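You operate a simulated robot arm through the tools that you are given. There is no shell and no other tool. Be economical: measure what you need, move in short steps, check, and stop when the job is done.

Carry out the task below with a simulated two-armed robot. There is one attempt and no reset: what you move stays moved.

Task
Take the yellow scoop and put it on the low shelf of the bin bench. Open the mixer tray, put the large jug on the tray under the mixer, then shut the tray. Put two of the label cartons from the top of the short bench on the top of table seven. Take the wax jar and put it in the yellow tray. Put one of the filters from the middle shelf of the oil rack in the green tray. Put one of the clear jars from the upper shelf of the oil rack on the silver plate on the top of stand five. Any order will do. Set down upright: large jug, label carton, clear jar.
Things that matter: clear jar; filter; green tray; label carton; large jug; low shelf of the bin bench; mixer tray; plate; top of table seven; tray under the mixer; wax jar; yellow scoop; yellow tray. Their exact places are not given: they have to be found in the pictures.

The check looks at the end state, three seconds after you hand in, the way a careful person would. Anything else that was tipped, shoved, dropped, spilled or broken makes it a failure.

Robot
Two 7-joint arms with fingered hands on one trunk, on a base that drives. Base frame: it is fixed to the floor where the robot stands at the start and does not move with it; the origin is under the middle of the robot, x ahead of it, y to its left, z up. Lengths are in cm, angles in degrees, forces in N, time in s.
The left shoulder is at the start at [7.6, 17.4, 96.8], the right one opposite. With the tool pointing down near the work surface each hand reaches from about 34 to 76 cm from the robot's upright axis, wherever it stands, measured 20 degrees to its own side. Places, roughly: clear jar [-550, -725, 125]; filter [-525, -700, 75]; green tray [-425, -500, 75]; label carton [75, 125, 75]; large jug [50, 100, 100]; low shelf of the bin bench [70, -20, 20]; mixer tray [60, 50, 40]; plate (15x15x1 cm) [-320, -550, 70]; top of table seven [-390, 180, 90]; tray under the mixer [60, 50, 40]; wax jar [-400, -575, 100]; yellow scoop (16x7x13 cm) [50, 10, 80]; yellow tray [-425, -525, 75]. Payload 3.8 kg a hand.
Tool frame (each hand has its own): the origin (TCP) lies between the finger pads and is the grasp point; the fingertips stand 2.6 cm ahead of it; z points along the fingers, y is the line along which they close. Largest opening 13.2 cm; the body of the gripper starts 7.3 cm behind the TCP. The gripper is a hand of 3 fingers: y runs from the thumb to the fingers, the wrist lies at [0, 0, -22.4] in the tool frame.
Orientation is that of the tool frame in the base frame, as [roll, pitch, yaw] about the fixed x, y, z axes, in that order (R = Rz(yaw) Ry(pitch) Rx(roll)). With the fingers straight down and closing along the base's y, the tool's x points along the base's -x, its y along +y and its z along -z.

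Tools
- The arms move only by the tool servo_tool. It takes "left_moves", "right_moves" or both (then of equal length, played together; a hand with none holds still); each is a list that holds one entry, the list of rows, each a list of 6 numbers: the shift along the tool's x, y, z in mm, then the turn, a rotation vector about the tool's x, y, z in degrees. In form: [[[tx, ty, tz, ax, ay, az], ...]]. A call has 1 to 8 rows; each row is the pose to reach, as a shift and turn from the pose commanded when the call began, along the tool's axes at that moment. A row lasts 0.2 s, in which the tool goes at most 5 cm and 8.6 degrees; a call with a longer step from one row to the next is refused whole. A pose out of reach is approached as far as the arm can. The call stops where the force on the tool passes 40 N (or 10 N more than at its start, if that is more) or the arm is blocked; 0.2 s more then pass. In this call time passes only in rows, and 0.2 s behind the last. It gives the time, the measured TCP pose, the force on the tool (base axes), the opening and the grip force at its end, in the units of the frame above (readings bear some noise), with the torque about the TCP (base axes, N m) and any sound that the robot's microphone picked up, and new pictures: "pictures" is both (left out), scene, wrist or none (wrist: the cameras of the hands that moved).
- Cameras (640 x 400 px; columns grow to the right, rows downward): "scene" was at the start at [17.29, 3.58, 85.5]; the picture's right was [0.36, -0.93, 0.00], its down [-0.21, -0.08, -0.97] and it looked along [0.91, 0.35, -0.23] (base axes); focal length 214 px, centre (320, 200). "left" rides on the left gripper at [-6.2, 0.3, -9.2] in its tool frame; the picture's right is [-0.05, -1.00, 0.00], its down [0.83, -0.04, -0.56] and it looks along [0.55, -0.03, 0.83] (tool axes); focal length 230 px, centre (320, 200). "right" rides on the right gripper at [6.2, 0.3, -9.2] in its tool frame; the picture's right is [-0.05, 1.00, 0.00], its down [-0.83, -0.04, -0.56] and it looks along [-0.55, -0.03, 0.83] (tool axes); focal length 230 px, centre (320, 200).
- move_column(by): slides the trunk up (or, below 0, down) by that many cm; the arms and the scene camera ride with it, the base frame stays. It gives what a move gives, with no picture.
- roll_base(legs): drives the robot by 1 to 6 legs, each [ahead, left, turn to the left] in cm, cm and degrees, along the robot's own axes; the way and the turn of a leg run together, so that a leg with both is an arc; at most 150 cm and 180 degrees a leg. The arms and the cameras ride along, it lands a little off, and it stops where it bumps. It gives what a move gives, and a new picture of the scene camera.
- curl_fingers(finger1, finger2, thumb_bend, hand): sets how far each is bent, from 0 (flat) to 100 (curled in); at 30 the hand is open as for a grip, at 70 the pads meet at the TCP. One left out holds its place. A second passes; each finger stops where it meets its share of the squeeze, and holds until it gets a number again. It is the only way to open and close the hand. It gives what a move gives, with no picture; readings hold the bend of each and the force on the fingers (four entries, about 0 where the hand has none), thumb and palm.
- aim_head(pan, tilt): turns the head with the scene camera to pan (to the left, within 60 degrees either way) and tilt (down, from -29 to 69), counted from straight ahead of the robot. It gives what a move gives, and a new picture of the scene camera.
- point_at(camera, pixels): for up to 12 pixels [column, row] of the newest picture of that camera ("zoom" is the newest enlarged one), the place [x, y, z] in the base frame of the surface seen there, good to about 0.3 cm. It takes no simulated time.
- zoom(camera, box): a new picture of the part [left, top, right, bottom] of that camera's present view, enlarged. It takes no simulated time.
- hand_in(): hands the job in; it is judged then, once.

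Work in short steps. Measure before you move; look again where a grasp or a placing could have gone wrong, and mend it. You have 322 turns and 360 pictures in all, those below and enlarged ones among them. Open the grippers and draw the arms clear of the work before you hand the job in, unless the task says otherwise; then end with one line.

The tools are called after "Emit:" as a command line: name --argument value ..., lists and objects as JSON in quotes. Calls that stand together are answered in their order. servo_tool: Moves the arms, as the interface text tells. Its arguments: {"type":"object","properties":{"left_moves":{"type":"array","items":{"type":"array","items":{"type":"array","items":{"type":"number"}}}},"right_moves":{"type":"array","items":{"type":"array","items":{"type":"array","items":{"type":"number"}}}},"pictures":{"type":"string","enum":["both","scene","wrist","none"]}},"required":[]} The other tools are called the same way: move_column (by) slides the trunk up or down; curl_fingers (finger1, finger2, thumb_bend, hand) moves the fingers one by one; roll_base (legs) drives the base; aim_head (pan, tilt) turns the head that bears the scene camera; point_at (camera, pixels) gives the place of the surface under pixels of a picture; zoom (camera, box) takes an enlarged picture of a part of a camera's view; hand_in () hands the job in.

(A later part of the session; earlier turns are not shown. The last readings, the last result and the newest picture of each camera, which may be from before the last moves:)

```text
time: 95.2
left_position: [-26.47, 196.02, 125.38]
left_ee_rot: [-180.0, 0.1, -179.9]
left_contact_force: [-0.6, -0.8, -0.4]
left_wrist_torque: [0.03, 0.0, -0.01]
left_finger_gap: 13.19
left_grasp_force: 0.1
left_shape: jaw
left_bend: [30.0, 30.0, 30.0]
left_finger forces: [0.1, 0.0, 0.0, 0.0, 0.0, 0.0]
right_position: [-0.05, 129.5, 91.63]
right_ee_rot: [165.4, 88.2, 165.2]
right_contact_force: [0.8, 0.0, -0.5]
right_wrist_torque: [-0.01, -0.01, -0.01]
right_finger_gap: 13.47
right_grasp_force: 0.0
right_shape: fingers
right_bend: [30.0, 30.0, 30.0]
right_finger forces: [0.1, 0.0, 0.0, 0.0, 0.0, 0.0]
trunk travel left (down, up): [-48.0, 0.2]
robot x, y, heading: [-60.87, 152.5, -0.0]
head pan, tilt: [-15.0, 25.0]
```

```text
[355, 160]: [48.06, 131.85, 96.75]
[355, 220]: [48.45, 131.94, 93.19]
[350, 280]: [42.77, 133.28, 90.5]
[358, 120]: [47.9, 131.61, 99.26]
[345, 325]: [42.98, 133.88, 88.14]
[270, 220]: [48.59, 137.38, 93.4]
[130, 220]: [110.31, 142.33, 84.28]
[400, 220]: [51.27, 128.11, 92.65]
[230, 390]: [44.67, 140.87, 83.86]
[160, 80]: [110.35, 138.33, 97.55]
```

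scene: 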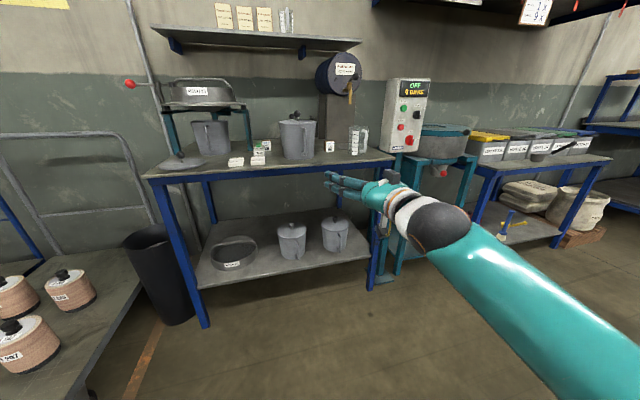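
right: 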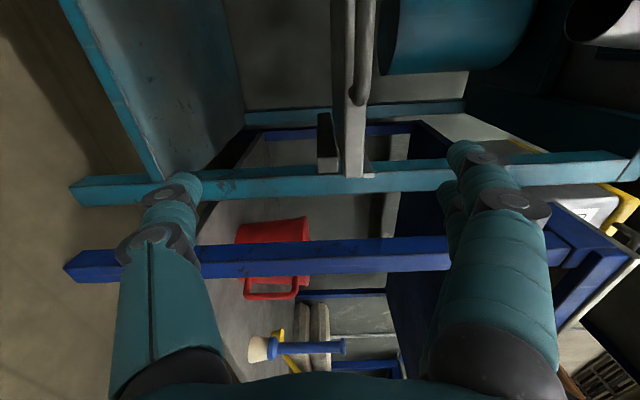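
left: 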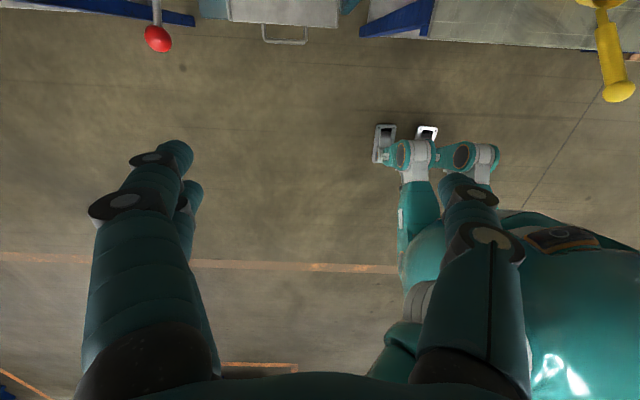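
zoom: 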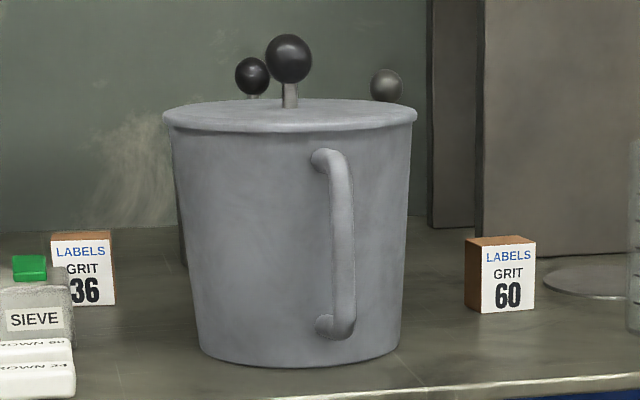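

Handle rod centre ≈ (43.4, 133.4), z 88–97, with ~4 cm gap to the wall. I drive ahead 28, left 4, then fine-tune with the wrist camera.

Emit:
roll_base --legs '[[28, 4, 0]]'

Emit:
zoom --camera "right" --box '[0, 0, 640, 400]'

```text
time: 97.2
left_position: [1.65, 200.3, 125.3]
left_ee_rot: [180.0, 0.0, -179.7]
left_contact_force: [0.2, -0.3, 0.2]
left_wrist_torque: [-0.03, 0.0, -0.04]
left_finger_gap: 13.19
left_grasp_force: 0.0
left_shape: jaw
left_bend: [30.0, 30.0, 30.0]
left_finger forces: [0.1, 0.0, 0.0, 0.0, 0.0, 0.1]
right_position: [28.39, 133.86, 91.62]
right_ee_rot: [165.7, 88.1, 165.8]
right_contact_force: [-0.1, 0.5, -0.1]
right_wrist_torque: [0.0, 0.02, 0.0]
right_finger_gap: 13.47
right_grasp_force: 0.1
right_shape: fingers
right_bend: [30.0, 30.0, 30.0]
right_finger forces: [0.0, 0.1, 0.0, 0.0, 0.0, 0.0]
trunk travel left (down, up): [-48.0, 0.2]
robot x, y, heading: [-32.47, 157.1, 0.5]
head pan, tilt: [-15.0, 25.0]
```

scene: 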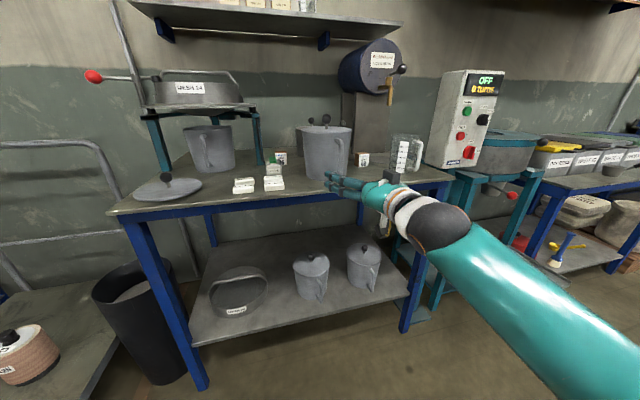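

```text
1.00 times, centred on (320, 200) of right (not enlarged: the box is as wide or as high as the picture)
```

zoom: 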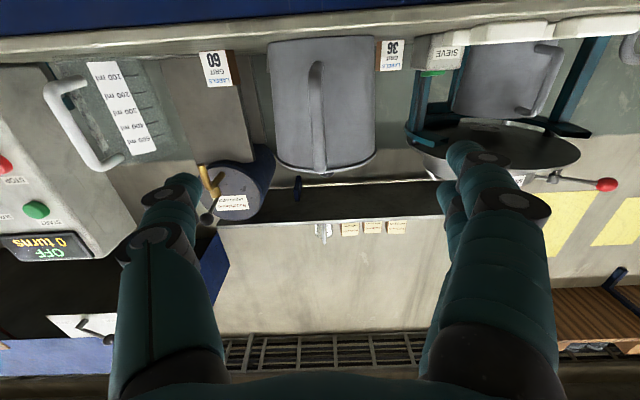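

Handle lines up with the tool. I drive ahead 13 and re-check.

Emit:
roll_base --legs '[[13, 0, 0]]'

Emit:
zoom --camera "right" --box '[0, 0, 640, 400]'

Emit:
point_at --camera "right" --pixels '[[316, 120], [316, 100], [316, 150]]'

```text
time: 98.5
left_position: [14.62, 200.32, 125.35]
left_ee_rot: [-180.0, 0.1, -179.8]
left_contact_force: [0.0, 1.4, -0.3]
left_wrist_torque: [0.0, 0.02, -0.02]
left_finger_gap: 13.2
left_grasp_force: 0.1
left_shape: jaw
left_bend: [30.0, 30.0, 30.0]
left_finger forces: [0.0, 0.1, 0.0, 0.0, 0.1, 0.0]
right_position: [41.25, 133.9, 91.58]
right_ee_rot: [165.4, 88.2, 165.4]
right_contact_force: [0.1, 0.1, -0.5]
right_wrist_torque: [-0.03, 0.02, -0.03]
right_finger_gap: 13.48
right_grasp_force: 0.0
right_shape: fingers
right_bend: [30.0, 30.0, 30.0]
right_finger forces: [0.0, 0.1, 0.0, 0.1, 0.1, 0.0]
trunk travel left (down, up): [-48.0, 0.2]
robot x, y, heading: [-19.53, 156.51, 0.3]
head pan, tilt: [-15.0, 25.0]
```

scene: 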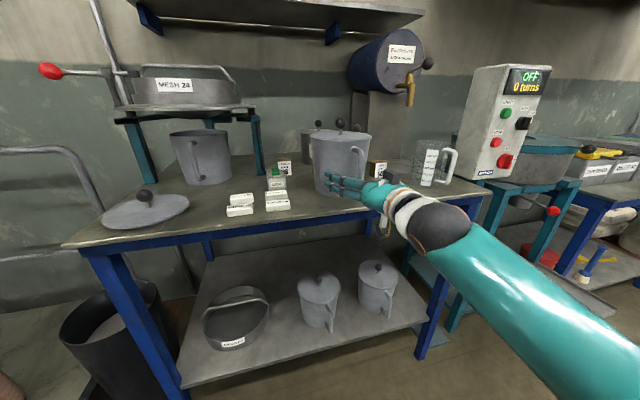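

```text
1.00 times, centred on (320, 200) of right (not enlarged: the box is as wide or as high as the picture)
```

zoom: 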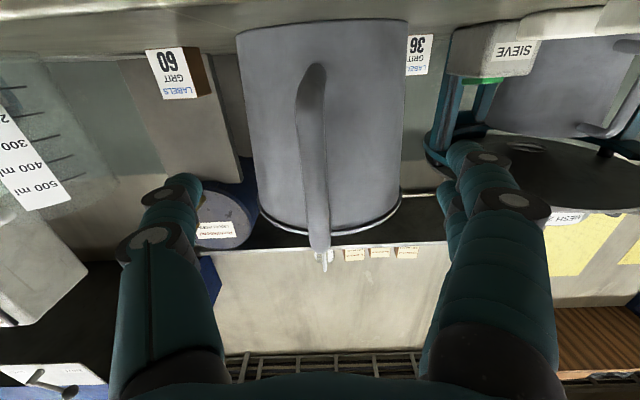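

```text
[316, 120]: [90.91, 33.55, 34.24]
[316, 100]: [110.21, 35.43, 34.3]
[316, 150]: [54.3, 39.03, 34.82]
```

Emit:
point_at --camera "zoom" --pixels '[[312, 90], [314, 130], [317, 170], [318, 200], [275, 130], [360, 130]]'

```text
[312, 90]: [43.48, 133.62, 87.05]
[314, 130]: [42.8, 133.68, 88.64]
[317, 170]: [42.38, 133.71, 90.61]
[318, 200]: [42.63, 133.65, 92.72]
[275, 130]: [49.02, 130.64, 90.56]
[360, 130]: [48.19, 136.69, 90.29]
```

Rod centre ≈ (43.3, 133.7). I advance 27 mm and close.

Emit:
servo_tool --right_moves '[[[-3, 0, 14, 0, 0, 0], [-5, -1, 27, 0, 0, 0]]]' --pictures "none"

Emit:
curl_fingers --hand "right" --finger1 90 --finger2 90 --thumb_bend 90

Emit:
zoom --camera "right" --box '[120, 0, 520, 250]'

```text
time: 99.1
left_position: [14.68, 200.43, 125.4]
left_ee_rot: [-180.0, -0.1, -179.7]
left_contact_force: [-0.2, 0.0, -0.9]
left_wrist_torque: [0.02, 0.0, 0.0]
left_finger_gap: 13.17
left_grasp_force: 0.0
left_shape: jaw
left_bend: [30.0, 30.0, 30.0]
left_finger forces: [0.0, 0.0, 0.0, 0.0, 0.0, 0.0]
right_position: [43.98, 133.79, 91.92]
right_ee_rot: [164.3, 88.1, 164.6]
right_contact_force: [-0.3, -0.6, -0.9]
right_wrist_torque: [0.01, -0.01, -0.03]
right_finger_gap: 13.45
right_grasp_force: 0.0
right_shape: fingers
right_bend: [30.0, 30.0, 30.0]
right_finger forces: [0.1, 0.1, 0.1, 0.0, 0.0, 0.0]
trunk travel left (down, up): [-48.0, 0.2]
robot x, y, heading: [-19.32, 156.69, 0.3]
head pan, tilt: [-15.0, 25.0]
```

```text
time: 100.1
left_position: [14.64, 200.42, 125.45]
left_ee_rot: [180.0, 0.0, -179.7]
left_contact_force: [0.6, -0.8, 0.6]
left_wrist_torque: [-0.01, 0.03, -0.02]
left_finger_gap: 13.15
left_grasp_force: 0.0
left_shape: jaw
left_bend: [30.0, 30.0, 30.0]
left_finger forces: [0.0, 0.1, 0.0, 0.1, 0.0, 0.0]
right_position: [44.17, 133.72, 92.03]
right_ee_rot: [165.8, 88.1, 166.0]
right_contact_force: [6.7, -0.5, 0.4]
right_wrist_torque: [0.02, 0.0, 0.0]
right_finger_gap: 0.0
right_grasp_force: 0.1
right_shape: fingers
right_bend: [81.0, 81.0, 80.0]
right_finger forces: [0.0, 0.0, 0.0, 0.1, 0.1, 0.0]
trunk travel left (down, up): [-48.0, 0.2]
robot x, y, heading: [-19.72, 156.71, 0.5]
head pan, tilt: [-15.0, 25.0]
```

```text
1.60 times, centred on (320, 125) of right
```

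zoom: 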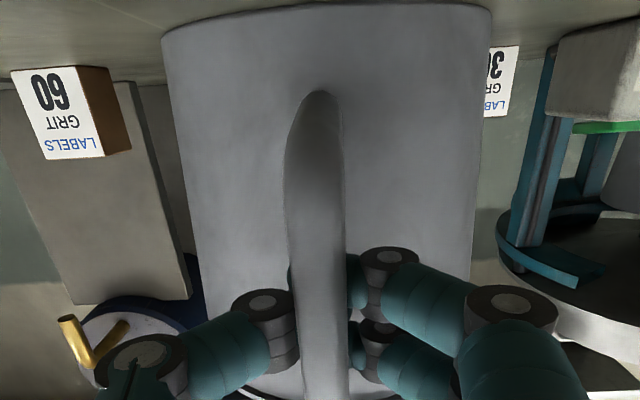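

The fingers wrap fully round the handle (hooked, 6.7 N pull). I try a tiny 1.5 cm lift to feel the weight and see whether the jug stays level.

Emit:
servo_tool --right_moves '[[[-5, 0, 0, 0, 0, 0], [-10, 0, 0, 0, 0, 0], [-15, 0, 0, 0, 0, 0]]]' --pictures "both"

```text
time: 100.9
left_position: [14.68, 200.39, 125.32]
left_ee_rot: [180.0, 0.0, -179.7]
left_contact_force: [0.1, -0.4, -0.4]
left_wrist_torque: [0.01, -0.01, 0.01]
left_finger_gap: 13.19
left_grasp_force: 0.0
left_shape: jaw
left_bend: [30.0, 30.0, 30.0]
left_finger forces: [0.0, 0.0, 0.0, 0.0, 0.0, 0.0]
right_position: [44.14, 133.83, 93.53]
right_ee_rot: [164.5, 88.2, 164.7]
right_contact_force: [4.3, 0.1, -2.2]
right_wrist_torque: [-0.02, -0.02, 0.0]
right_finger_gap: 0.23
right_grasp_force: 0.1
right_shape: fingers
right_bend: [86.0, 86.0, 85.0]
right_finger forces: [0.0, 0.1, 0.0, 0.0, 0.0, 0.0]
trunk travel left (down, up): [-48.0, 0.2]
robot x, y, heading: [-19.51, 156.23, 0.4]
head pan, tilt: [-15.0, 25.0]
```

scene: 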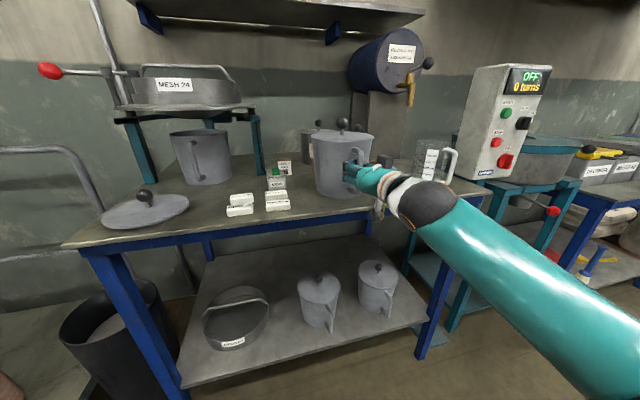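
right: 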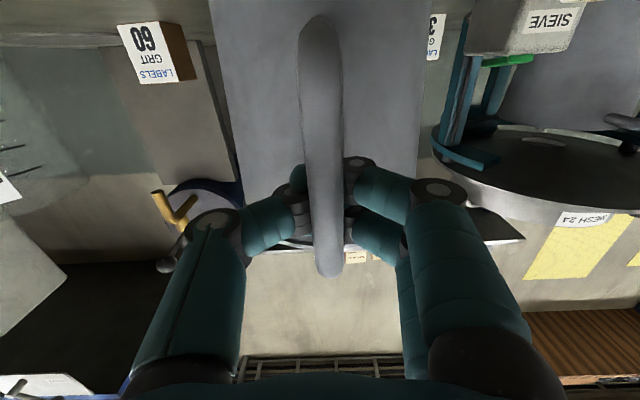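

The hand just slid up the handle, so a handle hold would let the jug tilt. I release, back off, and test how wide the hand opens when flat (for a body grasp).

Emit:
curl_fingers --hand "right" --finger1 30 --finger2 30 --thumb_bend 30

Emit:
roll_base --legs '[[-25, 0, 0]]'

Emit:
curl_fingers --hand "right" --finger1 5 --finger2 5 --thumb_bend 5

Emit:
zoom --camera "right" --box '[0, 0, 640, 400]'

```text
time: 101.9
left_position: [14.61, 200.42, 125.34]
left_ee_rot: [-180.0, 0.0, -179.7]
left_contact_force: [0.4, 0.5, 0.1]
left_wrist_torque: [0.0, 0.0, -0.02]
left_finger_gap: 13.2
left_grasp_force: 0.1
left_shape: jaw
left_bend: [30.0, 30.0, 30.0]
left_finger forces: [0.0, 0.1, 0.1, 0.0, 0.1, 0.0]
right_position: [44.08, 133.82, 93.56]
right_ee_rot: [165.6, 88.3, 165.7]
right_contact_force: [-0.4, 0.7, -0.8]
right_wrist_torque: [0.01, 0.02, 0.03]
right_finger_gap: 13.4
right_grasp_force: 0.1
right_shape: fingers
right_bend: [30.0, 30.0, 30.0]
right_finger forces: [0.1, 0.0, 0.0, 0.0, 0.0, 0.0]
trunk travel left (down, up): [-48.0, 0.2]
robot x, y, heading: [-19.92, 156.76, 0.2]
head pan, tilt: [-15.0, 25.0]
```

```text
time: 103.7
left_position: [-10.25, 200.13, 125.23]
left_ee_rot: [-179.9, 0.0, -179.9]
left_contact_force: [-0.7, -0.4, -0.3]
left_wrist_torque: [-0.02, -0.02, -0.02]
left_finger_gap: 13.18
left_grasp_force: 0.0
left_shape: jaw
left_bend: [30.0, 30.0, 30.0]
left_finger forces: [0.1, 0.0, 0.0, 0.0, 0.0, 0.0]
right_position: [19.04, 133.41, 93.54]
right_ee_rot: [165.3, 88.2, 165.3]
right_contact_force: [-0.2, 1.1, 0.3]
right_wrist_torque: [-0.01, 0.02, 0.0]
right_finger_gap: 13.39
right_grasp_force: 0.0
right_shape: fingers
right_bend: [30.0, 30.0, 30.0]
right_finger forces: [0.0, 0.0, 0.1, 0.0, 0.1, 0.1]
trunk travel left (down, up): [-48.0, 0.2]
robot x, y, heading: [-44.44, 157.11, 0.0]
head pan, tilt: [-15.0, 25.0]
```

scene: 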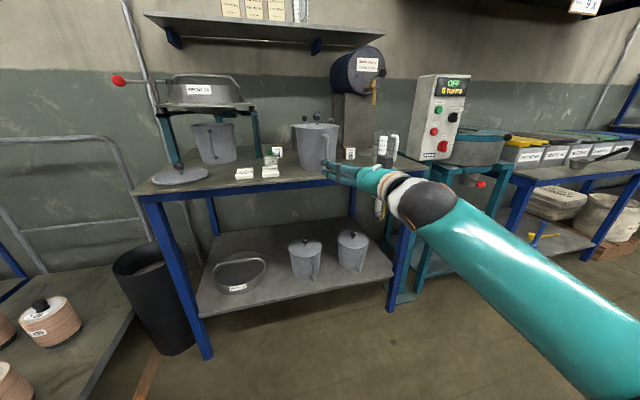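

```text
time: 104.7
left_position: [-10.28, 200.08, 125.4]
left_ee_rot: [180.0, 0.0, -179.9]
left_contact_force: [-0.3, -0.3, 0.6]
left_wrist_torque: [-0.03, 0.0, 0.01]
left_finger_gap: 13.19
left_grasp_force: 0.0
left_shape: jaw
left_bend: [30.0, 30.0, 30.0]
left_finger forces: [0.0, 0.1, 0.0, 0.0, 0.0, 0.1]
right_position: [19.13, 133.45, 93.38]
right_ee_rot: [165.2, 88.2, 165.2]
right_contact_force: [0.1, -0.8, 0.2]
right_wrist_torque: [-0.02, 0.02, 0.0]
right_finger_gap: 17.79
right_grasp_force: 0.1
right_shape: fingers
right_bend: [5.0, 5.0, 5.0]
right_finger forces: [0.0, 0.0, 0.0, 0.0, 0.0, 0.0]
trunk travel left (down, up): [-48.0, 0.2]
robot x, y, heading: [-44.69, 156.78, 0.3]
head pan, tilt: [-15.0, 25.0]
```

```text
1.00 times, centred on (320, 200) of right (not enlarged: the box is as wide or as high as the picture)
```

zoom: 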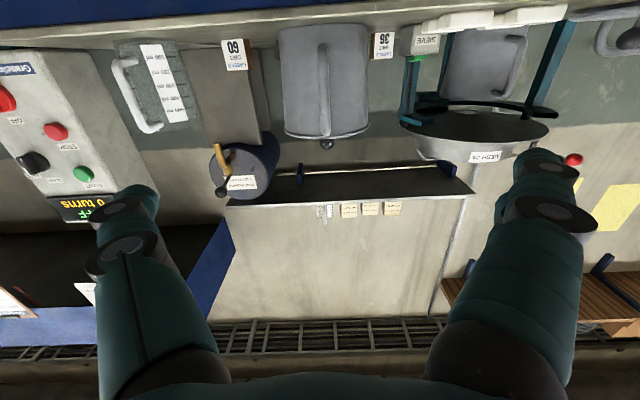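

Flat, the hand opens to 17.8 cm — wide enough to straddle the 14.7 cm rim from above and grip the taper under the lid. The left hand already points down, so I'll use it; first I fold the right arm back to pointing down.

Emit:
servo_tool --right_moves '[[[-2, 0, -17, 0, 8.3, 0], [-4, 0, -34, 0, 16.6, 0], [-6, 0, -50, 0, 25, 0], [-8, 0, -67, 0, 33.3, 0], [-10, 0, -84, 0, 41.6, 0], [-10, 0, -100, 0, 50, 0]]]' --pictures "none"

Emit:
servo_tool --right_moves '[[[12, 0, -13, 0, 8, 0], [25, 0, -26, 0, 16, 0], [37, 0, -40, 0, 24, 0], [50, 0, -53, 0, 32, 0], [62, 0, -66, 0, 38, 0]]]' --pictures "scene"

Emit:
curl_fingers --hand "right" --finger1 30 --finger2 30 --thumb_bend 30

```text
time: 106.1
left_position: [-10.06, 200.17, 125.34]
left_ee_rot: [180.0, 0.0, -179.9]
left_contact_force: [-0.5, -0.4, 0.8]
left_wrist_torque: [0.0, 0.02, 0.02]
left_finger_gap: 13.17
left_grasp_force: 0.0
left_shape: jaw
left_bend: [30.0, 30.0, 30.0]
left_finger forces: [0.0, 0.0, 0.0, 0.0, 0.0, 0.0]
right_position: [9.12, 133.54, 94.76]
right_ee_rot: [179.6, 38.1, 179.6]
right_contact_force: [0.0, -0.1, 0.4]
right_wrist_torque: [-0.03, -0.01, 0.01]
right_finger_gap: 17.78
right_grasp_force: 0.1
right_shape: fingers
right_bend: [5.0, 5.0, 5.0]
right_finger forces: [0.0, 0.1, 0.0, 0.0, 0.0, 0.0]
trunk travel left (down, up): [-48.0, 0.2]
robot x, y, heading: [-44.6, 156.64, 0.2]
head pan, tilt: [-15.0, 25.0]
```

```text
time: 107.3
left_position: [-10.16, 200.21, 125.28]
left_ee_rot: [-180.0, 0.0, -179.9]
left_contact_force: [-0.5, 0.2, -0.1]
left_wrist_torque: [-0.01, 0.0, -0.01]
left_finger_gap: 13.21
left_grasp_force: 0.0
left_shape: jaw
left_bend: [30.0, 30.0, 30.0]
left_finger forces: [0.0, 0.0, 0.1, 0.0, 0.1, 0.0]
right_position: [0.06, 133.4, 96.27]
right_ee_rot: [179.6, 0.1, -180.0]
right_contact_force: [0.5, 0.2, -0.3]
right_wrist_torque: [-0.01, -0.01, 0.01]
right_finger_gap: 17.8
right_grasp_force: 0.1
right_shape: fingers
right_bend: [5.0, 5.0, 5.0]
right_finger forces: [0.0, 0.1, 0.0, 0.0, 0.0, 0.1]
trunk travel left (down, up): [-48.0, 0.2]
robot x, y, heading: [-44.56, 156.6, 0.2]
head pan, tilt: [-15.0, 25.0]
```

scene: 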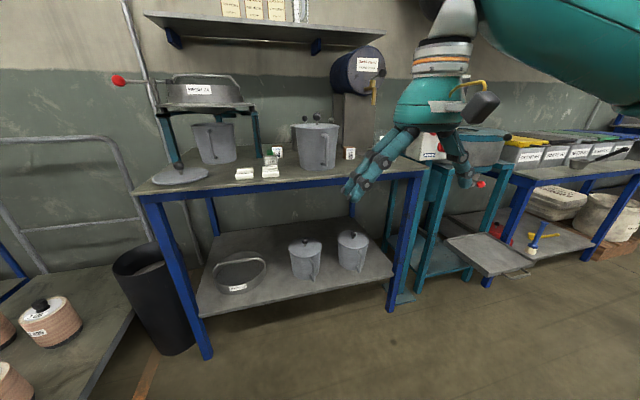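

```text
time: 108.3
left_position: [-10.22, 200.15, 125.34]
left_ee_rot: [180.0, 0.1, -179.8]
left_contact_force: [0.0, 0.2, 0.1]
left_wrist_torque: [-0.01, 0.01, 0.02]
left_finger_gap: 13.18
left_grasp_force: 0.1
left_shape: jaw
left_bend: [30.0, 30.0, 30.0]
left_finger forces: [0.0, 0.0, 0.0, 0.0, 0.1, 0.0]
right_position: [0.07, 133.26, 96.15]
right_ee_rot: [179.5, 0.3, -180.0]
right_contact_force: [-0.5, 0.3, -0.5]
right_wrist_torque: [-0.01, 0.02, -0.04]
right_finger_gap: 13.53
right_grasp_force: 0.0
right_shape: fingers
right_bend: [30.0, 30.0, 30.0]
right_finger forces: [0.0, 0.1, 0.0, 0.0, 0.0, 0.1]
trunk travel left (down, up): [-48.0, 0.2]
robot x, y, heading: [-44.51, 156.34, 0.3]
head pan, tilt: [-15.0, 25.0]
```

Jug is undisturbed and the tray is out. The right hand now points down at (0,133), so I'll use it: raise to z≈107, extend forward 15 cm, and open flat.

Emit:
servo_tool --right_moves '[[[-30, 0, -22, 0, 0, 0], [-60, 0, -44, 0, 0, 0], [-90, 0, -66, 0, 0, 0], [-120, 0, -88, 0, 0, 0], [-150, 0, -110, 0, 0, 0]]]' --pictures "none"

Emit:
curl_fingers --hand "right" --finger1 2 --finger2 2 --thumb_bend 2

Emit:
roll_base --legs '[[25, 0.7, 0]]'

Emit:
zoom --camera "right" --box '[0, 0, 640, 400]'

```text
time: 109.5
left_position: [-10.12, 200.29, 125.31]
left_ee_rot: [-179.9, -0.1, -180.0]
left_contact_force: [0.1, 0.5, -0.8]
left_wrist_torque: [0.0, 0.01, 0.01]
left_finger_gap: 13.17
left_grasp_force: 0.0
left_shape: jaw
left_bend: [30.0, 30.0, 30.0]
left_finger forces: [0.0, 0.0, 0.0, 0.0, 0.0, 0.0]
right_position: [15.02, 133.44, 107.36]
right_ee_rot: [179.7, 0.3, -179.9]
right_contact_force: [0.8, -0.1, -0.3]
right_wrist_torque: [0.0, -0.02, 0.01]
right_finger_gap: 13.52
right_grasp_force: 0.0
right_shape: fingers
right_bend: [30.0, 30.0, 30.0]
right_finger forces: [0.0, 0.0, 0.0, 0.1, 0.1, 0.0]
trunk travel left (down, up): [-48.0, 0.2]
robot x, y, heading: [-44.65, 156.68, -0.1]
head pan, tilt: [-15.0, 25.0]
```

```text
time: 110.5
left_position: [-10.28, 200.26, 125.27]
left_ee_rot: [180.0, -0.1, -179.9]
left_contact_force: [-0.5, -0.4, -0.6]
left_wrist_torque: [0.0, 0.01, -0.02]
left_finger_gap: 13.19
left_grasp_force: 0.0
left_shape: jaw
left_bend: [30.0, 30.0, 30.0]
left_finger forces: [0.1, 0.1, 0.0, 0.0, 0.1, 0.0]
right_position: [14.9, 133.3, 107.41]
right_ee_rot: [179.7, 0.3, -180.0]
right_contact_force: [1.0, 0.0, -0.2]
right_wrist_torque: [-0.03, 0.0, 0.0]
right_finger_gap: 18.15
right_grasp_force: 0.1
right_shape: fingers
right_bend: [2.0, 2.0, 2.0]
right_finger forces: [0.0, 0.0, 0.0, 0.0, 0.0, 0.0]
trunk travel left (down, up): [-48.0, 0.2]
robot x, y, heading: [-44.57, 156.8, 0.0]
head pan, tilt: [-15.0, 25.0]
```

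```text
time: 112.3
left_position: [14.77, 200.87, 125.47]
left_ee_rot: [-179.9, 0.2, -179.9]
left_contact_force: [0.7, 0.4, -0.2]
left_wrist_torque: [-0.03, 0.0, -0.03]
left_finger_gap: 13.19
left_grasp_force: 0.1
left_shape: jaw
left_bend: [30.0, 30.0, 30.0]
left_finger forces: [0.0, 0.0, 0.0, 0.0, 0.0, 0.0]
right_position: [39.87, 134.03, 107.41]
right_ee_rot: [179.5, 0.4, -179.9]
right_contact_force: [0.4, 0.1, 0.1]
right_wrist_torque: [0.0, -0.01, -0.02]
right_finger_gap: 18.16
right_grasp_force: 0.1
right_shape: fingers
right_bend: [2.0, 2.0, 2.0]
right_finger forces: [0.0, 0.0, 0.1, 0.0, 0.0, 0.0]
trunk travel left (down, up): [-48.0, 0.2]
robot x, y, heading: [-19.81, 157.1, -0.2]
head pan, tilt: [-15.0, 25.0]
```

scene: 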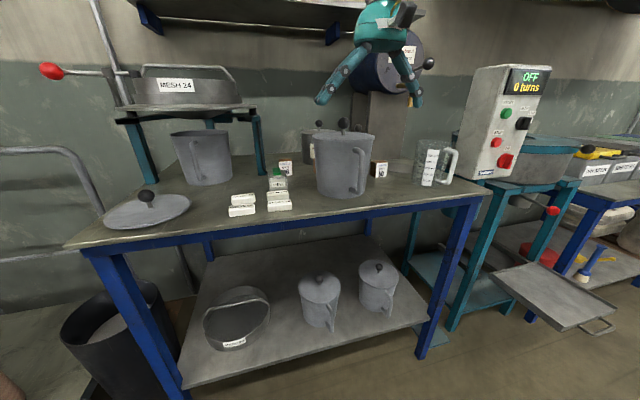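

```text
1.00 times, centred on (320, 200) of right (not enlarged: the box is as wide or as high as the picture)
```

zoom: 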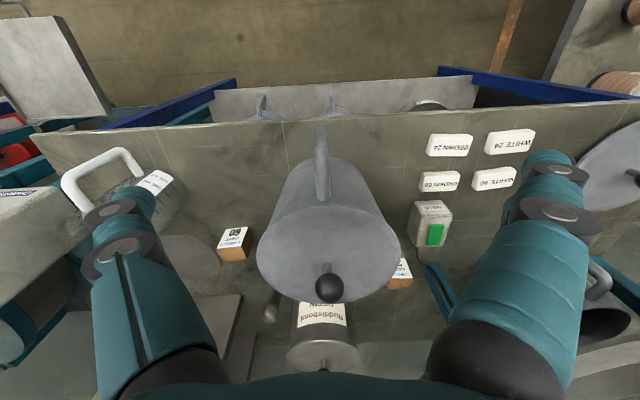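

Emit:
point_at --camera "zoom" --pixels '[[262, 262], [396, 256], [300, 212], [355, 208], [330, 300], [385, 290], [275, 290], [329, 287], [327, 265], [330, 345], [262, 250], [398, 244]]'

```text
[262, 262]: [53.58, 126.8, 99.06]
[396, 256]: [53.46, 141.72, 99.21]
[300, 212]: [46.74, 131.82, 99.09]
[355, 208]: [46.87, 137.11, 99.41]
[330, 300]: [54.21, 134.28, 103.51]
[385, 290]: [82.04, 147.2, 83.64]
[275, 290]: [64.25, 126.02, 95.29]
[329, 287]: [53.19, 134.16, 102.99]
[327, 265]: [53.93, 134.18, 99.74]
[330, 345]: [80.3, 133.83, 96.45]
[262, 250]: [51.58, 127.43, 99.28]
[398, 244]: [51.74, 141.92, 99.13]
```

Rim centre is (53.9,134.3), radius 7.5, rim z 99.2, knob top ≈103.9; TCP must stay ≥97. I drive ahead 14 and look.

Emit:
roll_base --legs '[[14, 0.3, 0]]'

```text
time: 113.7
left_position: [28.47, 201.26, 125.28]
left_ee_rot: [-179.9, 0.1, 180.0]
left_contact_force: [-0.5, 1.4, -0.4]
left_wrist_torque: [0.01, 0.03, 0.02]
left_finger_gap: 13.18
left_grasp_force: 0.0
left_shape: jaw
left_bend: [30.0, 30.0, 30.0]
left_finger forces: [0.1, 0.1, 0.1, 0.1, 0.0, 0.0]
right_position: [53.54, 134.26, 107.32]
right_ee_rot: [179.5, 0.4, -180.0]
right_contact_force: [0.3, -0.2, -0.6]
right_wrist_torque: [-0.03, 0.03, 0.02]
right_finger_gap: 18.15
right_grasp_force: 0.1
right_shape: fingers
right_bend: [2.0, 2.0, 2.0]
right_finger forces: [0.0, 0.0, 0.0, 0.0, 0.1, 0.0]
trunk travel left (down, up): [-48.0, 0.2]
robot x, y, heading: [-5.58, 157.99, 0.0]
head pan, tilt: [-15.0, 25.0]
```

scene: 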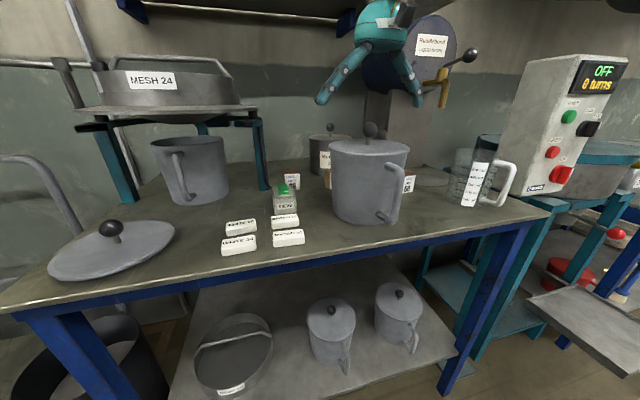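

Aligned. I lower straight 10 cm over the rim.

Emit:
servo_tool --right_moves '[[[-3, 0, 35, 0, 0, 0], [-3, 0, 65, 0, 0, 0], [-3, 0, 85, 0, 0, 0], [-3, 0, 100, 0, 0, 0]]]' --pictures "both"

```text
time: 114.7
left_position: [28.4, 201.21, 125.53]
left_ee_rot: [180.0, 0.3, -179.8]
left_contact_force: [0.0, 1.0, -0.3]
left_wrist_torque: [-0.03, 0.01, 0.0]
left_finger_gap: 13.2
left_grasp_force: 0.1
left_shape: jaw
left_bend: [30.0, 30.0, 30.0]
left_finger forces: [0.0, 0.0, 0.0, 0.0, 0.0, 0.0]
right_position: [53.86, 134.29, 97.64]
right_ee_rot: [179.5, 0.7, 180.0]
right_contact_force: [0.3, -1.3, 10.2]
right_wrist_torque: [-0.73, 0.01, -0.02]
right_finger_gap: 18.53
right_grasp_force: 5.0
right_shape: fingers
right_bend: [2.0, 2.0, 0.0]
right_finger forces: [0.0, 0.2, 0.0, 0.0, 8.1, 0.0]
trunk travel left (down, up): [-48.0, 0.2]
robot x, y, heading: [-5.74, 157.28, 0.3]
head pan, tilt: [-15.0, 25.0]
```

scene: 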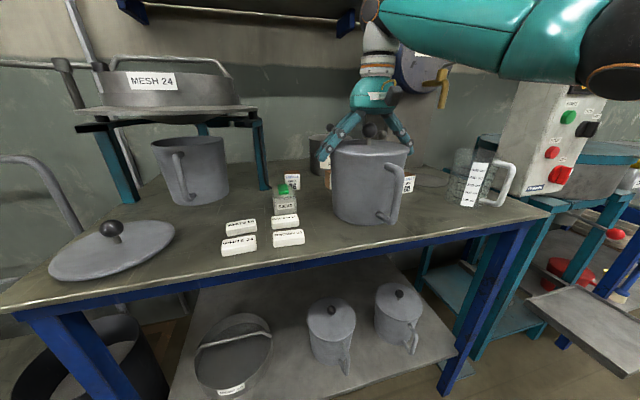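
right: 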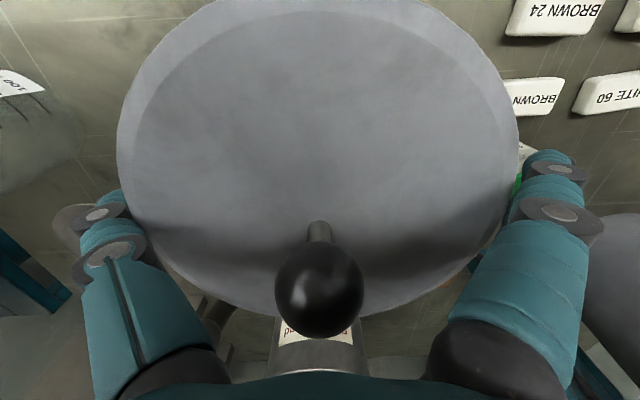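

The thumb just touches the rim (8 N): the splayed fingers fit snugly. I raise 3 mm, shift 2 mm, and close gently so the tips grip the wall below the lid.

Emit:
servo_tool --right_moves '[[[0, -1, -4, 0, 0, 0]]]' --pictures "none"

Emit:
curl_fingers --hand "right" --finger1 50 --finger2 50 --thumb_bend 50

Emit:
zoom --camera "scene" --box '[300, 80, 460, 240]'

```text
time: 115.1
left_position: [28.41, 201.24, 125.35]
left_ee_rot: [-180.0, 0.0, -180.0]
left_contact_force: [-0.8, 0.8, -0.8]
left_wrist_torque: [0.01, -0.01, -0.01]
left_finger_gap: 13.2
left_grasp_force: 0.0
left_shape: jaw
left_bend: [30.0, 30.0, 30.0]
left_finger forces: [0.1, 0.0, 0.1, 0.1, 0.0, 0.1]
right_position: [53.85, 134.33, 97.73]
right_ee_rot: [179.5, 0.2, -179.9]
right_contact_force: [0.7, -0.6, 5.2]
right_wrist_torque: [-0.4, 0.05, -0.01]
right_finger_gap: 18.52
right_grasp_force: 3.1
right_shape: fingers
right_bend: [2.0, 2.0, 0.0]
right_finger forces: [0.1, 0.6, 0.0, 0.1, 5.6, 0.0]
trunk travel left (down, up): [-48.0, 0.2]
robot x, y, heading: [-5.8, 157.75, 0.1]
head pan, tilt: [-15.0, 25.0]
```

```text
time: 116.1
left_position: [28.39, 201.12, 125.36]
left_ee_rot: [-180.0, 0.2, -179.9]
left_contact_force: [-0.5, 0.8, 0.5]
left_wrist_torque: [0.0, 0.01, 0.01]
left_finger_gap: 13.21
left_grasp_force: 0.1
left_shape: jaw
left_bend: [30.0, 30.0, 30.0]
left_finger forces: [0.0, 0.0, 0.2, 0.0, 0.1, 0.1]
right_position: [53.83, 134.27, 97.9]
right_ee_rot: [179.6, 0.6, 179.8]
right_contact_force: [0.2, -1.6, 16.2]
right_wrist_torque: [-0.4, -0.01, -0.28]
right_finger_gap: 17.08
right_grasp_force: 37.9
right_shape: fingers
right_bend: [38.0, 38.0, 38.0]
right_finger forces: [18.0, 18.1, 0.0, 0.0, 39.9, 0.0]
trunk travel left (down, up): [-48.0, 0.2]
robot x, y, heading: [-5.66, 157.61, -0.1]
head pan, tilt: [-15.0, 25.0]
```

```text
2.50 times, centred on (380, 160) of scene
```

zoom: 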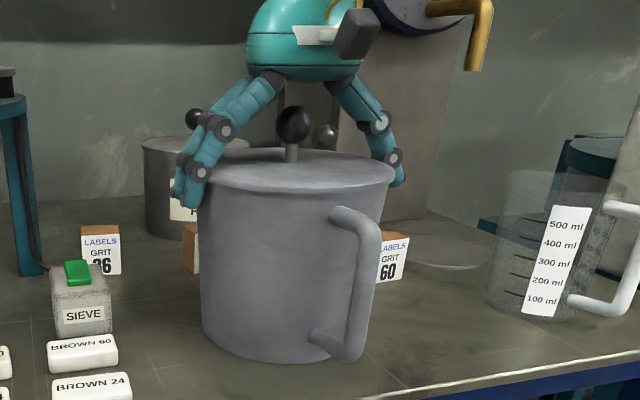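

Strong grip now (38 N) with tips below the lip. I lift 2 cm as a test.

Emit:
servo_tool --right_moves '[[[0, 0, -7, 0, 0, 0], [0, 0, -14, 0, 0, 0], [0, 0, -25, 0, 0, 0]]]' --pictures "scene"

Emit:
zoom --camera "scene" --box '[300, 80, 460, 240]'

```text
time: 116.9
left_position: [28.42, 201.19, 125.38]
left_ee_rot: [-180.0, 0.1, -180.0]
left_contact_force: [-0.1, 0.7, -1.0]
left_wrist_torque: [0.02, -0.02, 0.01]
left_finger_gap: 13.21
left_grasp_force: 0.1
left_shape: jaw
left_bend: [30.0, 30.0, 30.0]
left_finger forces: [0.0, 0.0, 0.0, 0.0, 0.0, 0.0]
right_position: [53.76, 134.27, 100.09]
right_ee_rot: [179.5, 0.2, -179.9]
right_contact_force: [-0.5, -0.2, -1.7]
right_wrist_torque: [0.06, -0.03, -0.04]
right_finger_gap: 16.93
right_grasp_force: 33.8
right_shape: fingers
right_bend: [39.0, 38.0, 38.0]
right_finger forces: [17.2, 17.0, 0.1, 0.1, 33.4, 0.1]
trunk travel left (down, up): [-48.0, 0.2]
robot x, y, heading: [-5.56, 157.62, -0.0]
head pan, tilt: [-15.0, 25.0]
heard: snap
```

scene: 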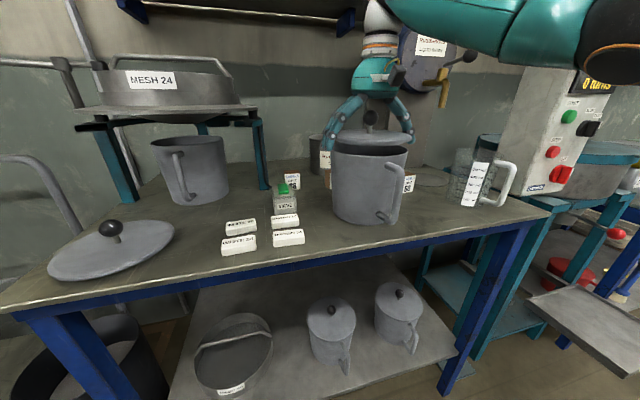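

```text
2.50 times, centred on (380, 160) of scene
```

zoom: 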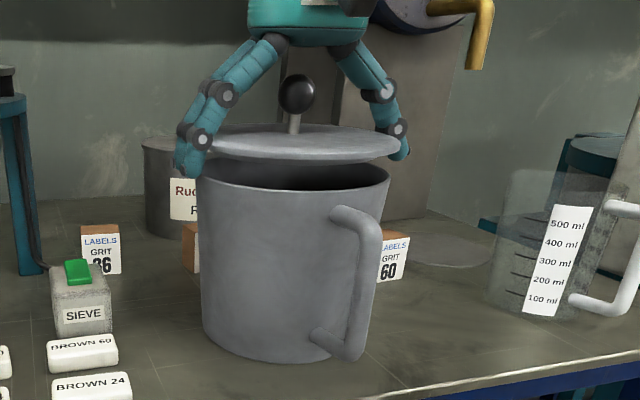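

The lid snapped off: it is a separate, clipped lid. Also the given rough place (50,100,100) fits the clear measuring jug at y≈105 rather than this metal can. I lower the lid straight back onto the can and press it home.

Emit:
servo_tool --right_moves '[[[0, 0, 8, 0, 0, 0], [0, 0, 15, 0, 0, 0], [0, 0, 20, 0, 0, 0], [0, 0, 23, 0, 0, 0], [0, 0, 25, 0, 0, 0], [0, 0, 27, 0, 0, 0]]]' --pictures "scene"

Emit:
zoom --camera "scene" --box '[300, 80, 460, 240]'

```text
time: 118.3
left_position: [28.22, 201.29, 125.52]
left_ee_rot: [-179.9, 0.1, -179.9]
left_contact_force: [-0.5, -0.3, -0.3]
left_wrist_torque: [0.02, 0.0, 0.0]
left_finger_gap: 13.22
left_grasp_force: 0.0
left_shape: jaw
left_bend: [30.0, 30.0, 30.0]
left_finger forces: [0.0, 0.1, 0.0, 0.0, 0.0, 0.0]
right_position: [53.8, 134.23, 97.89]
right_ee_rot: [179.5, 0.6, 179.9]
right_contact_force: [-2.3, -1.3, 13.0]
right_wrist_torque: [-0.55, 0.0, -0.16]
right_finger_gap: 16.99
right_grasp_force: 37.4
right_shape: fingers
right_bend: [39.0, 38.0, 38.0]
right_finger forces: [17.4, 17.2, 0.1, 0.1, 40.0, 0.0]
trunk travel left (down, up): [-48.0, 0.2]
robot x, y, heading: [-5.67, 157.64, 0.4]
head pan, tilt: [-15.0, 25.0]
heard: snap
```

scene: 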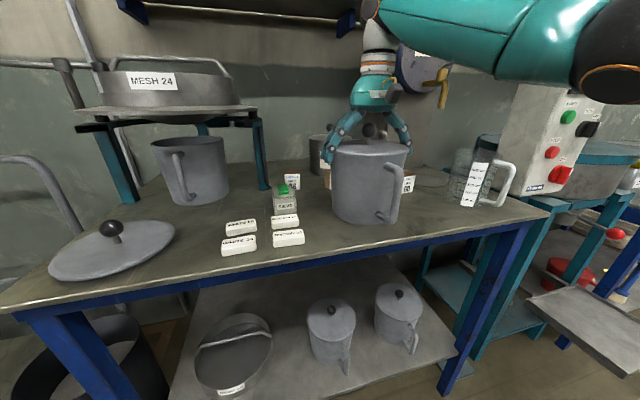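

```text
2.50 times, centred on (380, 160) of scene
```

zoom: 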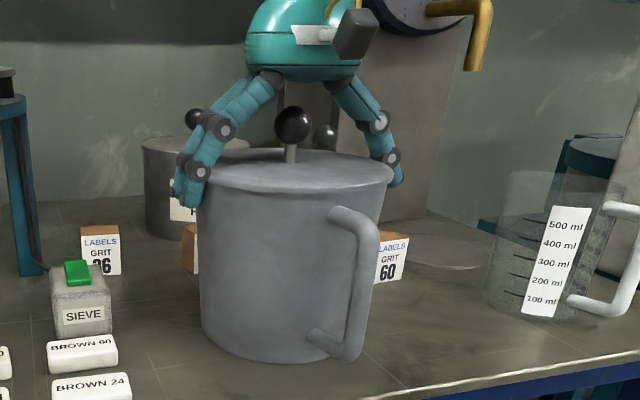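

The lid snapped back on and the can looks as before. I open the hand, lift clear, and measure the clear measuring jug at (480,180).

Emit:
curl_fingers --hand "right" --finger1 2 --finger2 2 --thumb_bend 2

Emit:
servo_tool --right_moves '[[[0, 0, -20, 0, 0, 0], [0, 0, -60, 0, 0, 0], [0, 0, -100, 0, 0, 0]]]' --pictures "both"

Emit:
point_at --camera "scene" --pixels '[[472, 180], [456, 165], [470, 205], [510, 165], [497, 200], [485, 165], [490, 145]]'

```text
time: 119.3
left_position: [28.32, 201.27, 125.42]
left_ee_rot: [-180.0, 0.1, -179.9]
left_contact_force: [-0.2, -0.1, 0.3]
left_wrist_torque: [0.01, -0.02, 0.03]
left_finger_gap: 13.17
left_grasp_force: 0.0
left_shape: jaw
left_bend: [30.0, 30.0, 30.0]
left_finger forces: [0.0, 0.1, 0.1, 0.1, 0.1, 0.1]
right_position: [53.93, 134.62, 97.87]
right_ee_rot: [179.5, 0.6, -179.9]
right_contact_force: [1.5, 6.6, 19.9]
right_wrist_torque: [0.97, 0.01, -0.13]
right_finger_gap: 17.63
right_grasp_force: 13.2
right_shape: fingers
right_bend: [17.0, 16.0, 0.0]
right_finger forces: [9.6, 10.3, 0.0, 0.0, 5.9, 0.0]
trunk travel left (down, up): [-48.0, 0.2]
robot x, y, heading: [-5.33, 157.62, 0.3]
head pan, tilt: [-15.0, 25.0]
```

```text
time: 120.1
left_position: [28.49, 201.32, 125.35]
left_ee_rot: [-180.0, 0.1, -179.9]
left_contact_force: [-0.1, 0.3, -0.1]
left_wrist_torque: [0.0, 0.0, -0.04]
left_finger_gap: 13.16
left_grasp_force: 0.1
left_shape: jaw
left_bend: [30.0, 30.0, 30.0]
left_finger forces: [0.0, 0.0, 0.1, 0.1, 0.1, 0.0]
right_position: [53.84, 134.06, 107.69]
right_ee_rot: [179.6, 0.2, 179.9]
right_contact_force: [-0.2, -0.1, -1.6]
right_wrist_torque: [0.03, -0.01, -0.01]
right_finger_gap: 16.99
right_grasp_force: 5.9
right_shape: fingers
right_bend: [19.0, 18.0, 0.0]
right_finger forces: [2.9, 3.3, 0.1, 0.0, 6.3, 0.1]
trunk travel left (down, up): [-48.0, 0.2]
robot x, y, heading: [-5.68, 157.67, 0.0]
head pan, tilt: [-15.0, 25.0]
heard: snap
```

scene: 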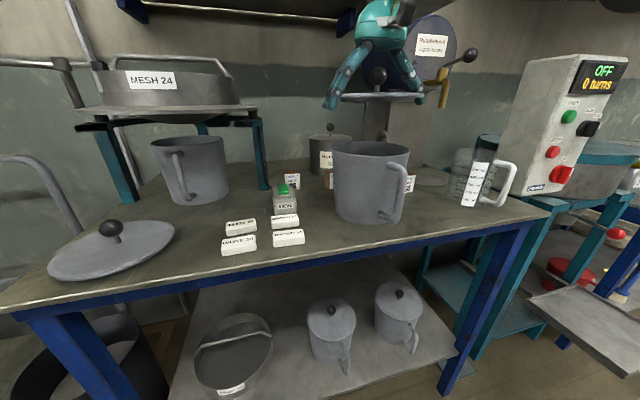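
right: 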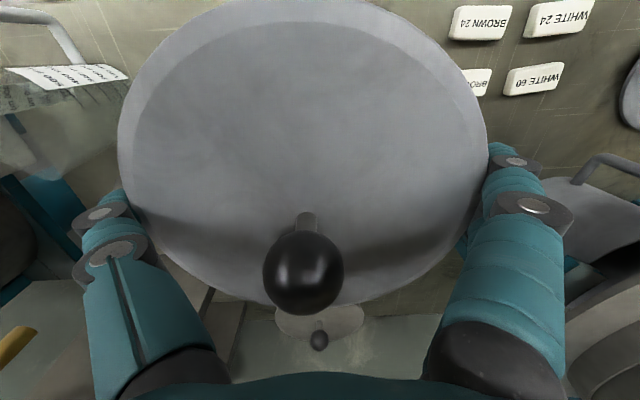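

```text
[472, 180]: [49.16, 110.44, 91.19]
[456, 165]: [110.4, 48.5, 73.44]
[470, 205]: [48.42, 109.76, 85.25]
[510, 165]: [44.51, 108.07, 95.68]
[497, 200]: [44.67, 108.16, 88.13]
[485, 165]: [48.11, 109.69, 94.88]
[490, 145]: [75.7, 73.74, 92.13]
```

The lid wedged between the still half-open fingers and came off again. I measure the lid in the hand and the can's open rim before setting it back.

Emit:
point_at --camera "right" --pixels '[[122, 150], [484, 150], [300, 20], [306, 225], [180, 60], [430, 50]]'

Emit:
zoom --camera "scene" --box '[300, 40, 460, 240]'

Emit:
point_at --camera "scene" --pixels '[[334, 150], [409, 152], [370, 157], [372, 142], [350, 157], [390, 159]]'

```text
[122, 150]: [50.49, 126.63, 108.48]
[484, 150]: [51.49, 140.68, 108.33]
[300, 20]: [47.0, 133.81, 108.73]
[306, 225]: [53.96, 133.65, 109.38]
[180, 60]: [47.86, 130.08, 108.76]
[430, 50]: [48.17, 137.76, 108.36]
```

```text
2.00 times, centred on (380, 140) of scene
```

zoom: 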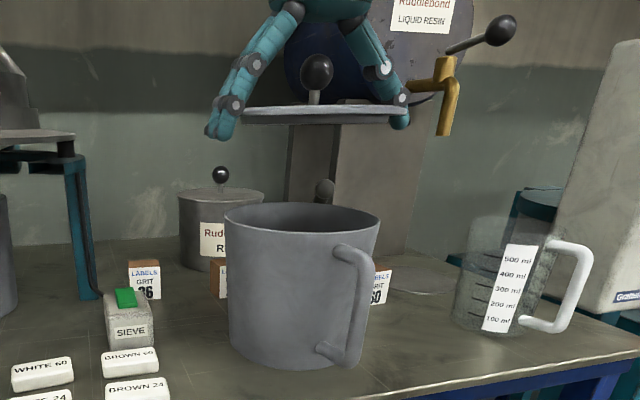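

```text
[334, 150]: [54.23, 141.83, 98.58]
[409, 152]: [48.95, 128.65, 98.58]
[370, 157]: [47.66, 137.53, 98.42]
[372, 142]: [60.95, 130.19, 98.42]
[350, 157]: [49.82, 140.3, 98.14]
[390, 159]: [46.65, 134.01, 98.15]
```

The lid is 0.7 cm off in y relative to the can (133.65 vs 134.35). I shift +7 mm and lower it until it snaps, without over-pressing.

Emit:
servo_tool --right_moves '[[[0, 7, 20, 0, 0, 0], [0, 7, 60, 0, 0, 0], [0, 7, 80, 0, 0, 0], [0, 7, 88, 0, 0, 0], [0, 7, 92, 0, 0, 0], [0, 7, 94, 0, 0, 0]]]' --pictures "scene"

Emit:
zoom --camera "scene" --box '[300, 80, 460, 240]'

```text
time: 121.5
left_position: [28.43, 201.2, 125.39]
left_ee_rot: [-179.9, 0.0, -179.9]
left_contact_force: [-0.5, 1.0, -0.3]
left_wrist_torque: [-0.02, 0.01, -0.03]
left_finger_gap: 13.21
left_grasp_force: 0.0
left_shape: jaw
left_bend: [30.0, 30.0, 30.0]
left_finger forces: [0.1, 0.0, 0.1, 0.0, 0.1, 0.1]
right_position: [54.04, 135.11, 98.39]
right_ee_rot: [179.5, 0.5, -179.9]
right_contact_force: [1.3, -1.3, 5.2]
right_wrist_torque: [0.22, 0.0, -0.01]
right_finger_gap: 17.05
right_grasp_force: 7.7
right_shape: fingers
right_bend: [19.0, 18.0, 0.0]
right_finger forces: [3.8, 4.6, 0.1, 0.1, 6.7, 0.0]
trunk travel left (down, up): [-48.0, 0.2]
robot x, y, heading: [-5.71, 157.57, 0.2]
head pan, tilt: [-15.0, 25.0]
```

scene: 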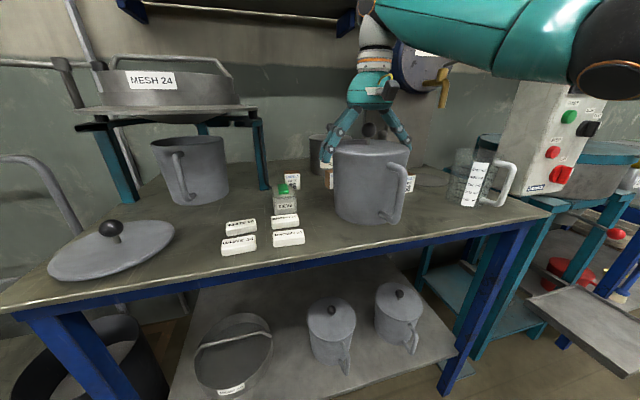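

```text
2.50 times, centred on (380, 160) of scene
```

zoom: 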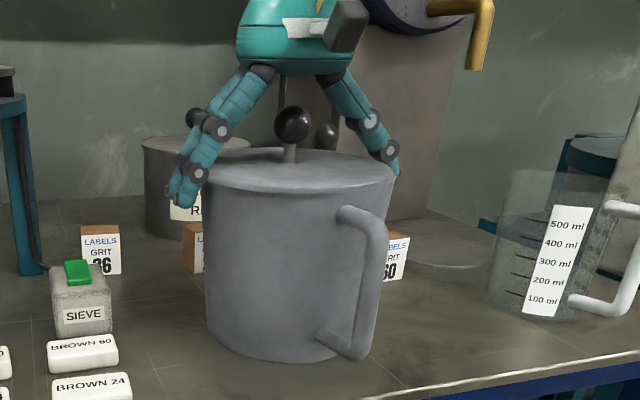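

Seated. I open the fingers fully.

Emit:
curl_fingers --hand "right" --finger1 0 --finger2 0 --thumb_bend 0

```text
time: 122.5
left_position: [28.53, 201.11, 125.39]
left_ee_rot: [179.9, 0.1, -180.0]
left_contact_force: [-1.0, 0.2, -0.1]
left_wrist_torque: [-0.05, -0.02, 0.01]
left_finger_gap: 13.2
left_grasp_force: 0.0
left_shape: jaw
left_bend: [30.0, 30.0, 30.0]
left_finger forces: [0.0, 0.1, 0.0, 0.0, 0.0, 0.0]
right_position: [53.9, 134.95, 98.09]
right_ee_rot: [179.4, 0.3, 180.0]
right_contact_force: [0.2, -1.3, 3.9]
right_wrist_torque: [-0.31, 0.0, 0.07]
right_finger_gap: 18.68
right_grasp_force: 2.3
right_shape: fingers
right_bend: [0.0, 0.0, 0.0]
right_finger forces: [0.0, 0.0, 0.1, 0.0, 4.3, 0.0]
trunk travel left (down, up): [-48.0, 0.2]
robot x, y, heading: [-5.62, 157.43, 0.1]
head pan, tilt: [-15.0, 25.0]
```

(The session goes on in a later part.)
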